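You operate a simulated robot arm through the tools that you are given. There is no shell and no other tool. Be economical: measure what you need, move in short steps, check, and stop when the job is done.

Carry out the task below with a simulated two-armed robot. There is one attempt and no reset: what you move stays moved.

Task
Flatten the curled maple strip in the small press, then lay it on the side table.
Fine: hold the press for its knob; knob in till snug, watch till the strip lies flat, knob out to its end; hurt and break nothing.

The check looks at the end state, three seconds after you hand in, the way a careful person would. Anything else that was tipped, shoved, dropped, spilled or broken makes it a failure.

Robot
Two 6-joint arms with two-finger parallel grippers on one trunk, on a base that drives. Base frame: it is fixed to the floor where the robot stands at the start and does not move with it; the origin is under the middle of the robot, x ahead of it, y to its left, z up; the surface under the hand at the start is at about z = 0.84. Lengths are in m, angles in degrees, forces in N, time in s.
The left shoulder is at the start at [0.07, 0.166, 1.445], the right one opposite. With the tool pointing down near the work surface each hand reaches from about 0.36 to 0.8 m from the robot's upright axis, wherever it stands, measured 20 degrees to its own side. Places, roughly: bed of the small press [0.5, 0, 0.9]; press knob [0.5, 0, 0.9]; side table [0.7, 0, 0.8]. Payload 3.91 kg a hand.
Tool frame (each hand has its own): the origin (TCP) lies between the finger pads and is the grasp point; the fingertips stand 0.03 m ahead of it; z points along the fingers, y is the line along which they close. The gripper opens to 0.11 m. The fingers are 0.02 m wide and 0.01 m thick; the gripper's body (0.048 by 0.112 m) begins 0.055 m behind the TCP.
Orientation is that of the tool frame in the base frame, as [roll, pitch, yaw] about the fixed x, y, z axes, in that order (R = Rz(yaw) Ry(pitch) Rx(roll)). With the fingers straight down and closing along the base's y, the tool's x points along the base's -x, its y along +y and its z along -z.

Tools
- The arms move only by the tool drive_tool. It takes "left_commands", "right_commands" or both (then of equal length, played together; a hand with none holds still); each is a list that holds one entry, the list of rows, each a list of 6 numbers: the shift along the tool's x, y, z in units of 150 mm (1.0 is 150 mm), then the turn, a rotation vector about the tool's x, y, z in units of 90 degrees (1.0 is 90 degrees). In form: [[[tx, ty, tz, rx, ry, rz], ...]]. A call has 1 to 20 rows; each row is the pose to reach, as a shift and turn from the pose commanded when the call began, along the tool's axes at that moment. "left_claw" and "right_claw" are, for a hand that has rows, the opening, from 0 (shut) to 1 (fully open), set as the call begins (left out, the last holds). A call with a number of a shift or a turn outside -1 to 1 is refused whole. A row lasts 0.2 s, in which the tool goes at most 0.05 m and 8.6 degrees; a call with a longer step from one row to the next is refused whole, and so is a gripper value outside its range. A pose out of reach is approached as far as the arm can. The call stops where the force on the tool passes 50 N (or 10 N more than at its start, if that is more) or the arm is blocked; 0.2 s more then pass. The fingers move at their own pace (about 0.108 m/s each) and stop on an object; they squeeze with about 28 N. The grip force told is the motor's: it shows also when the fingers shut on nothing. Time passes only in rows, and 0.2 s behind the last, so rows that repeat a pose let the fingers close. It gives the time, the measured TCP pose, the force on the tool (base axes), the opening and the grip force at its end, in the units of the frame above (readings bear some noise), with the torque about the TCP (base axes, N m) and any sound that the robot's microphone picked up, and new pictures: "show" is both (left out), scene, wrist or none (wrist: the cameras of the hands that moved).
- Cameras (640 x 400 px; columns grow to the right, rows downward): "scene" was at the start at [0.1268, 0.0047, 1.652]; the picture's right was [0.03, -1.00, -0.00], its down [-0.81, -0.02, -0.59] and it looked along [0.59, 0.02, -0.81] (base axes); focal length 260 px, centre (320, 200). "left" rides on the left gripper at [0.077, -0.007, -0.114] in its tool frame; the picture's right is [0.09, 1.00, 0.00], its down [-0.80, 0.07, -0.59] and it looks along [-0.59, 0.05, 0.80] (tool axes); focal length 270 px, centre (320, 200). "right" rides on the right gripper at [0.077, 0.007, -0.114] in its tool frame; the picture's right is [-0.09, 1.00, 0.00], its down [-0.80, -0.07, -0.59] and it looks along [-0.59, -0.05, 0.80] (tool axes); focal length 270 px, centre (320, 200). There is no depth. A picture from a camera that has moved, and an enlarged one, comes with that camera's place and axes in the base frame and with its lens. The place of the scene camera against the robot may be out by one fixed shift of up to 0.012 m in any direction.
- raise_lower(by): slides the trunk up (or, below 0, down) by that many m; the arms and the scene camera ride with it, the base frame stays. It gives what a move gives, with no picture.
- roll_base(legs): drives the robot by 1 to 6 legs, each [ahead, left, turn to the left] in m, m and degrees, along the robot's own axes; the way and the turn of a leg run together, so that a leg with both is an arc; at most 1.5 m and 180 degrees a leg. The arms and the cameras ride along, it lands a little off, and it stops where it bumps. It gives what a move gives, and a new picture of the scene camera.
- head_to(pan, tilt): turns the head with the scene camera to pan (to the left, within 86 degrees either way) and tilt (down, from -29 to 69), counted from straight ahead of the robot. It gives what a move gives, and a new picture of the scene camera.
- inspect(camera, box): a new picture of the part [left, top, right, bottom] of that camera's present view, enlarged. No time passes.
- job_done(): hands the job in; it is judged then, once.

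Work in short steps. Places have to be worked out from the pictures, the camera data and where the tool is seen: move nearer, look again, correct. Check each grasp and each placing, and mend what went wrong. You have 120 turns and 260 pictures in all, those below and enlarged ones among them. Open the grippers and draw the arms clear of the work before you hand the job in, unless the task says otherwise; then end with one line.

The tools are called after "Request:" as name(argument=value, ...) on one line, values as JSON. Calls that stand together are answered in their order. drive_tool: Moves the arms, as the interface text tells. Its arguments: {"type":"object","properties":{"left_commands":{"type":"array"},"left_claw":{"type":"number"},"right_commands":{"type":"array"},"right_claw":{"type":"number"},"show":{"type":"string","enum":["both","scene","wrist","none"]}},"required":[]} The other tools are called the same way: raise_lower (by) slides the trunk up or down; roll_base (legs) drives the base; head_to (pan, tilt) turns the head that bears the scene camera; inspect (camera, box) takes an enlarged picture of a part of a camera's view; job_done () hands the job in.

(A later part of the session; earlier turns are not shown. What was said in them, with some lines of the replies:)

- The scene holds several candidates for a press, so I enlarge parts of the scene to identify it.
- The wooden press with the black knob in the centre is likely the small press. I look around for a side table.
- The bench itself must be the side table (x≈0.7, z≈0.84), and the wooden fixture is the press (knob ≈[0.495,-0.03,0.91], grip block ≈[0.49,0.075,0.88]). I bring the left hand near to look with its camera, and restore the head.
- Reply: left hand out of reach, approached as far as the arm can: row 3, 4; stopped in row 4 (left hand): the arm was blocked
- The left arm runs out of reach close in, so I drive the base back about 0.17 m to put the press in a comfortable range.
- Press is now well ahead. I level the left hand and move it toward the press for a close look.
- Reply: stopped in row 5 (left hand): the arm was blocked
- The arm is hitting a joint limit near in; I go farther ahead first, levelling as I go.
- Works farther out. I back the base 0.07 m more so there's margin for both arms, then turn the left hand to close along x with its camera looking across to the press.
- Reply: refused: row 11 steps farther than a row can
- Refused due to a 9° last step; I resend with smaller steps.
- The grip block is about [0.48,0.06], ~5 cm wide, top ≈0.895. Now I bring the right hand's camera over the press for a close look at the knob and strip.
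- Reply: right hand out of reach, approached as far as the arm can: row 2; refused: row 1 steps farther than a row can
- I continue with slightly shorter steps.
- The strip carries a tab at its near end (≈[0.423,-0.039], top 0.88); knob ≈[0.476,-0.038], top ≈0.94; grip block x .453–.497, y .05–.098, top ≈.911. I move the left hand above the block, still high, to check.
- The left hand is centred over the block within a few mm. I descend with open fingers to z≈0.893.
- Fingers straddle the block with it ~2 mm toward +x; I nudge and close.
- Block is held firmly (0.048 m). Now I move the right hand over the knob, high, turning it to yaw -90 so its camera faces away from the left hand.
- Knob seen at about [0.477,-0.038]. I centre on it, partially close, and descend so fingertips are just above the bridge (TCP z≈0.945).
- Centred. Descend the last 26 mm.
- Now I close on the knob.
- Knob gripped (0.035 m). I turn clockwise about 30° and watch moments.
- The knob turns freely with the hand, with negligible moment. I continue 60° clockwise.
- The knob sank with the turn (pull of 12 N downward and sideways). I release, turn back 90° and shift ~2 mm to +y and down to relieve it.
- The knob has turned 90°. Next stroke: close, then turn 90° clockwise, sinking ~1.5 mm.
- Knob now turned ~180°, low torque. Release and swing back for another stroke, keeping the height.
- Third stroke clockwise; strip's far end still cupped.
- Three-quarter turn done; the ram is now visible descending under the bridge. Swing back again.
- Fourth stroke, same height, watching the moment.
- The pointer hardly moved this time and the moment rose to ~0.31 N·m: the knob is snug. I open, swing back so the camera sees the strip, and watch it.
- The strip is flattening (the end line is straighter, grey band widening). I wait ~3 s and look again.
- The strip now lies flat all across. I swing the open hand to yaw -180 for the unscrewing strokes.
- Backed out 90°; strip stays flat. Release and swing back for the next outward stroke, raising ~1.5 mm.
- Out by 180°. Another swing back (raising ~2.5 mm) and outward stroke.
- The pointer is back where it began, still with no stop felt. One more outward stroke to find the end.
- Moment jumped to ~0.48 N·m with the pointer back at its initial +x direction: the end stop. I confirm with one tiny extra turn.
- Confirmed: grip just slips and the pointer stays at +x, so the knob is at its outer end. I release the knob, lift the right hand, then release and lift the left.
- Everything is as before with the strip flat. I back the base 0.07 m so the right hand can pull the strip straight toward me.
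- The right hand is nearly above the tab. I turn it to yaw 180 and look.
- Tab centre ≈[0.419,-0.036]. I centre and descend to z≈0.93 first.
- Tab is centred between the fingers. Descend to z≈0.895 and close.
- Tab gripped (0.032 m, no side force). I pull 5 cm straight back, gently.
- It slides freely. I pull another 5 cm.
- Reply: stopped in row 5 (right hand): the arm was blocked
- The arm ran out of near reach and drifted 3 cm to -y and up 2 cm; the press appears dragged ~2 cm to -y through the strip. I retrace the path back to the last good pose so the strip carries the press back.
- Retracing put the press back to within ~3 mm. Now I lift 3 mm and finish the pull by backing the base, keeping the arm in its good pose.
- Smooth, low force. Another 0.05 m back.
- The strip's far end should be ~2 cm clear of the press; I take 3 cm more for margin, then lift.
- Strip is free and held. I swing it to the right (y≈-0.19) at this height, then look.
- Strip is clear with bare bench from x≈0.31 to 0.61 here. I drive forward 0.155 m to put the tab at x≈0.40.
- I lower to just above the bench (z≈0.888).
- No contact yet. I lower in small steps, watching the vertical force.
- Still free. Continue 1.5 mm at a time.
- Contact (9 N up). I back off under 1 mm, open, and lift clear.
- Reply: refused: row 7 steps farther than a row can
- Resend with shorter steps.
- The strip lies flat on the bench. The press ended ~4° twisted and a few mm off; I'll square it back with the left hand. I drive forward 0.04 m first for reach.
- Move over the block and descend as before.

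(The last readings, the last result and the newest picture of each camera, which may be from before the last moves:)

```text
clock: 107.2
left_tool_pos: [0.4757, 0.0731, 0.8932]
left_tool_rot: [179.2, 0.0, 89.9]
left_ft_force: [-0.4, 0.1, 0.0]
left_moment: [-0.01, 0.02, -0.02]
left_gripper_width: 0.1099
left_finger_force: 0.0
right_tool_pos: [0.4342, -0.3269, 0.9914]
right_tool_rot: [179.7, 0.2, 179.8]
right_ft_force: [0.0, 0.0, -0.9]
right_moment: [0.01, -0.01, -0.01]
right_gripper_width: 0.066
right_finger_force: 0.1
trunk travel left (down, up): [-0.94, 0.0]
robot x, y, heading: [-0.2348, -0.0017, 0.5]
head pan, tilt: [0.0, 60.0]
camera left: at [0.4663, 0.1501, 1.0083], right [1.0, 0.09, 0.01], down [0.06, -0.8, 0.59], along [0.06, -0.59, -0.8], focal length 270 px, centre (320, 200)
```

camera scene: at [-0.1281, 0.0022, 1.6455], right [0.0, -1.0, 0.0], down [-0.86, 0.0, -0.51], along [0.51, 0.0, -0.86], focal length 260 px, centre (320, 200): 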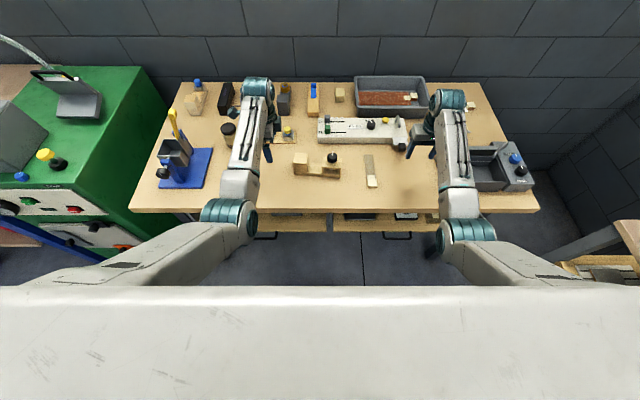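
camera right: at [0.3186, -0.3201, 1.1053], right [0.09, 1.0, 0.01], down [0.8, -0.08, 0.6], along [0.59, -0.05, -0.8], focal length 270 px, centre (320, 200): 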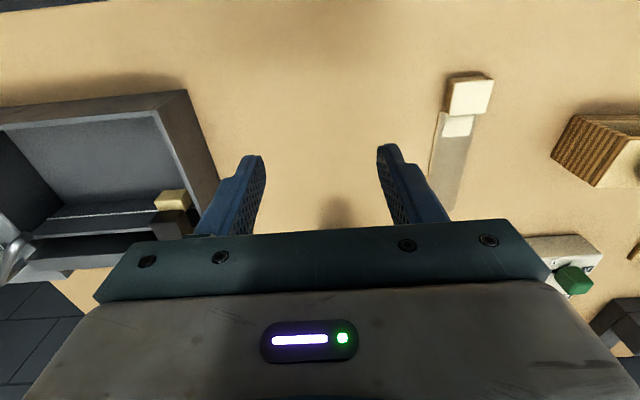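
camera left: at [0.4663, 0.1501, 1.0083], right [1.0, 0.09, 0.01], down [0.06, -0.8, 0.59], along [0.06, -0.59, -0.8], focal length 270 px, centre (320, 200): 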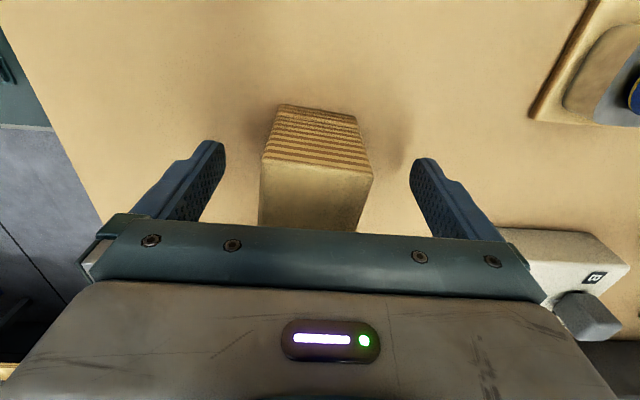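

The block is ~4° twisted; closing the parallel pads will square it to the original heading.

Request:
drive_tool(left_commands=[[[0, 0.005, 0, 0, 0, 0], [0, 0.005, 0, 0, 0, 0], [0, 0.005, 0, 0, 0, 0], [0, 0.005, 0, 0, 0, 0], [0, 0.005, 0, 0, 0, 0]]], left_claw=0, show="wrist")

```text
clock: 108.4
left_tool_pos: [0.4759, 0.0722, 0.8944]
left_tool_rot: [179.3, -0.1, 89.8]
left_ft_force: [-1.6, 1.3, 0.1]
left_moment: [-0.07, 0.12, -0.18]
left_gripper_width: 0.0488
left_finger_force: 27.7
right_tool_pos: [0.434, -0.327, 0.991]
right_tool_rot: [179.7, 0.1, 179.8]
right_ft_force: [-0.2, 0.0, -0.3]
right_moment: [0.03, 0.0, 0.02]
right_gripper_width: 0.0662
right_finger_force: 0.1
trunk travel left (down, up): [-0.94, 0.0]
robot x, y, heading: [-0.2353, -0.0058, 0.2]
head pan, tilt: [0.0, 60.0]
camera left: at [0.4661, 0.1497, 1.0096], right [1.0, 0.09, 0.01], down [0.06, -0.8, 0.59], along [0.06, -0.59, -0.8], focal length 270 px, centre (320, 200)
```

left: 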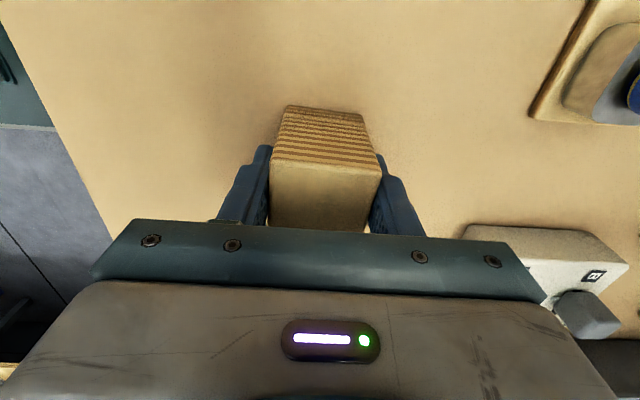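

Mostly squared. I compare with the earlier scene crop taken from nearly the same base place.

Request:
inspect(camera="scene", box=[285, 120, 385, 190])

```text
5.71 times, centred on (335, 155) of scene
camera zoom: at [-0.1159, 0.0022, 1.6445], right [0.0, -1.0, 0.0], down [-0.87, 0.0, -0.5], along [0.5, 0.0, -0.87], focal length 1484 px, centre (234, 457)
```

zoom: 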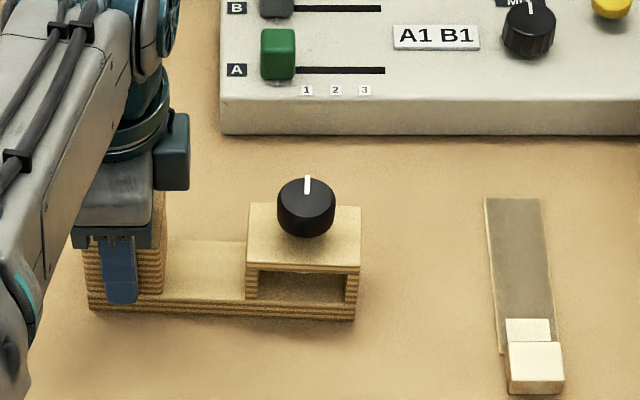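

Remaining error: about 3° clockwise twist and ~4 mm to -y. I rotate the held block about 3.5° counter-clockwise and shift +4 mm.

Request:
drive_tool(left_commands=[[[0.01, 0, 0, 0, 0, -0.015], [0.02, 0, 0, 0, 0, -0.03], [0.026, 0, 0, 0, 0, -0.04], [0.026, 0, 0, 0, 0, -0.04]]], show="none")

Request:
inspect(camera="scene", box=[285, 120, 385, 190])

```text
clock: 109.4
left_tool_pos: [0.4746, 0.0765, 0.8938]
left_tool_rot: [179.3, 0.0, 93.5]
left_ft_force: [0.0, -0.4, 0.9]
left_moment: [-0.2, 0.09, -0.14]
left_gripper_width: 0.0481
left_finger_force: 28.2
right_tool_pos: [0.4331, -0.3287, 0.9902]
right_tool_rot: [179.6, 0.0, 179.8]
right_ft_force: [-0.6, -1.0, 0.4]
right_moment: [-0.01, 0.01, 0.01]
right_gripper_width: 0.066
right_finger_force: 0.0
trunk travel left (down, up): [-0.94, 0.0]
robot x, y, heading: [-0.2344, -0.0037, 0.0]
head pan, tilt: [0.0, 60.0]
```

```text
5.71 times, centred on (335, 155) of scene
camera zoom: at [-0.1159, 0.0019, 1.6445], right [0.0, -1.0, 0.0], down [-0.87, 0.0, -0.5], along [0.5, 0.0, -0.87], focal length 1484 px, centre (234, 457)
```

zoom: 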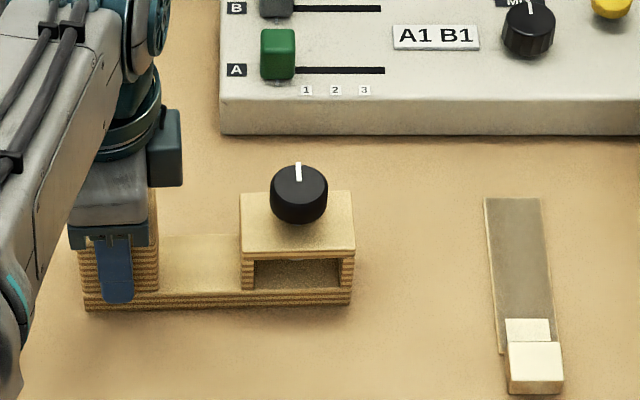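

Now within ~1° over; I turn back ~1.3°, release, lift and withdraw the left hand.

Request:
drive_tool(left_commands=[[[0, 0, 0, 0, 0, 0.016], [0, 0, 0, 0, 0, 0.016]]], show="none")

Request:
drive_tool(left_commands=[[[0, 0, 0, 0, 0, 0], [0, 0, 0, 0, 0, 0], [0, 0, 0, 0, 0, 0], [0, 0, -0.2, 0, 0, 0], [0, 0, -0.45, 0, 0, 0], [0, 0, -0.7, 0, 0, 0], [0.3, 0, -0.7, 0, 0, 0], [0.6, 0, -0.7, 0, 0, 0], [0.8, 0, -0.7, 0, 0, 0], [0.8, 0, -0.7, 0, 0, 0]]], left_claw=1.0, show="scene")

Request:
inspect(camera="scene", box=[285, 120, 385, 190])

```text
clock: 110.0
left_tool_pos: [0.4757, 0.0763, 0.8952]
left_tool_rot: [179.4, -0.1, 92.0]
left_ft_force: [0.8, -0.1, 0.0]
left_moment: [-0.01, -0.02, 0.1]
left_gripper_width: 0.0478
left_finger_force: 28.1
right_tool_pos: [0.4336, -0.3274, 0.9911]
right_tool_rot: [179.7, 0.1, 179.8]
right_ft_force: [1.4, -0.1, -0.9]
right_moment: [0.02, 0.04, 0.01]
right_gripper_width: 0.0663
right_finger_force: 0.1
trunk travel left (down, up): [-0.94, 0.0]
robot x, y, heading: [-0.2354, 0.0022, 0.1]
head pan, tilt: [0.0, 60.0]
```

```text
clock: 112.2
left_tool_pos: [0.4719, 0.1963, 1.0026]
left_tool_rot: [179.3, -0.2, 92.0]
left_ft_force: [-0.8, -0.5, -0.1]
left_moment: [-0.01, -0.02, 0.01]
left_gripper_width: 0.11
left_finger_force: 0.1
right_tool_pos: [0.433, -0.3279, 0.9912]
right_tool_rot: [179.6, 0.1, 179.8]
right_ft_force: [-0.2, -0.2, -0.1]
right_moment: [0.0, -0.02, 0.01]
right_gripper_width: 0.0659
right_finger_force: 0.1
trunk travel left (down, up): [-0.94, 0.0]
robot x, y, heading: [-0.2391, -0.0032, 0.0]
head pan, tilt: [0.0, 60.0]
camera scene: at [-0.1157, 0.0011, 1.6444], right [0.0, -1.0, 0.0], down [-0.87, 0.0, -0.5], along [0.5, 0.0, -0.87], focal length 260 px, centre (320, 200)
```

scene: 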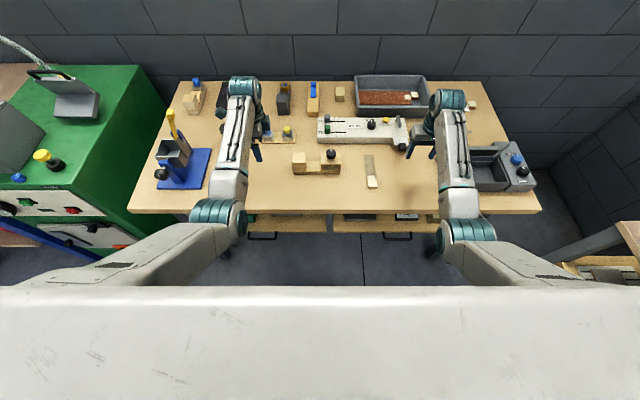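

```text
5.71 times, centred on (335, 155) of scene
camera zoom: at [-0.1157, 0.0011, 1.6444], right [0.0, -1.0, 0.0], down [-0.87, 0.0, -0.5], along [0.5, 0.0, -0.87], focal length 1484 px, centre (234, 457)
```

zoom: 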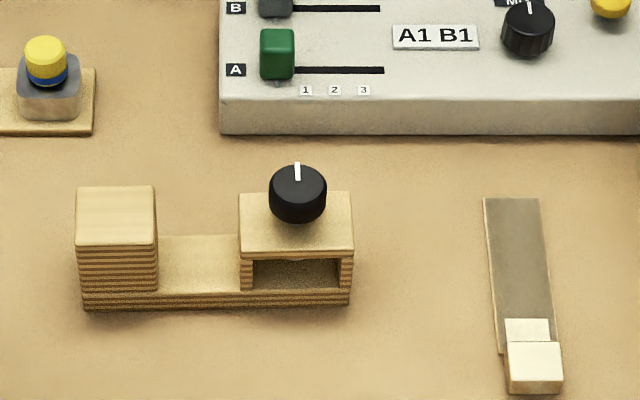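

The press is back at its original place with the knob at its outer end. The strip lies flat on the bench, and both hands are open and clear, so I hand in.

Request:
job_done()

```text
The job is handed in.
```

I flattened the maple strip in the press, backed the knob out to its end stop, and laid the strip flat on the bench. While I was pulling the strip out, the press slid about 2 cm and twisted a few degrees. I moved it back to within a few millimetres of where it started. Both grippers are open and clear, and I took the bench to be the side table because no other surface matched its given position.
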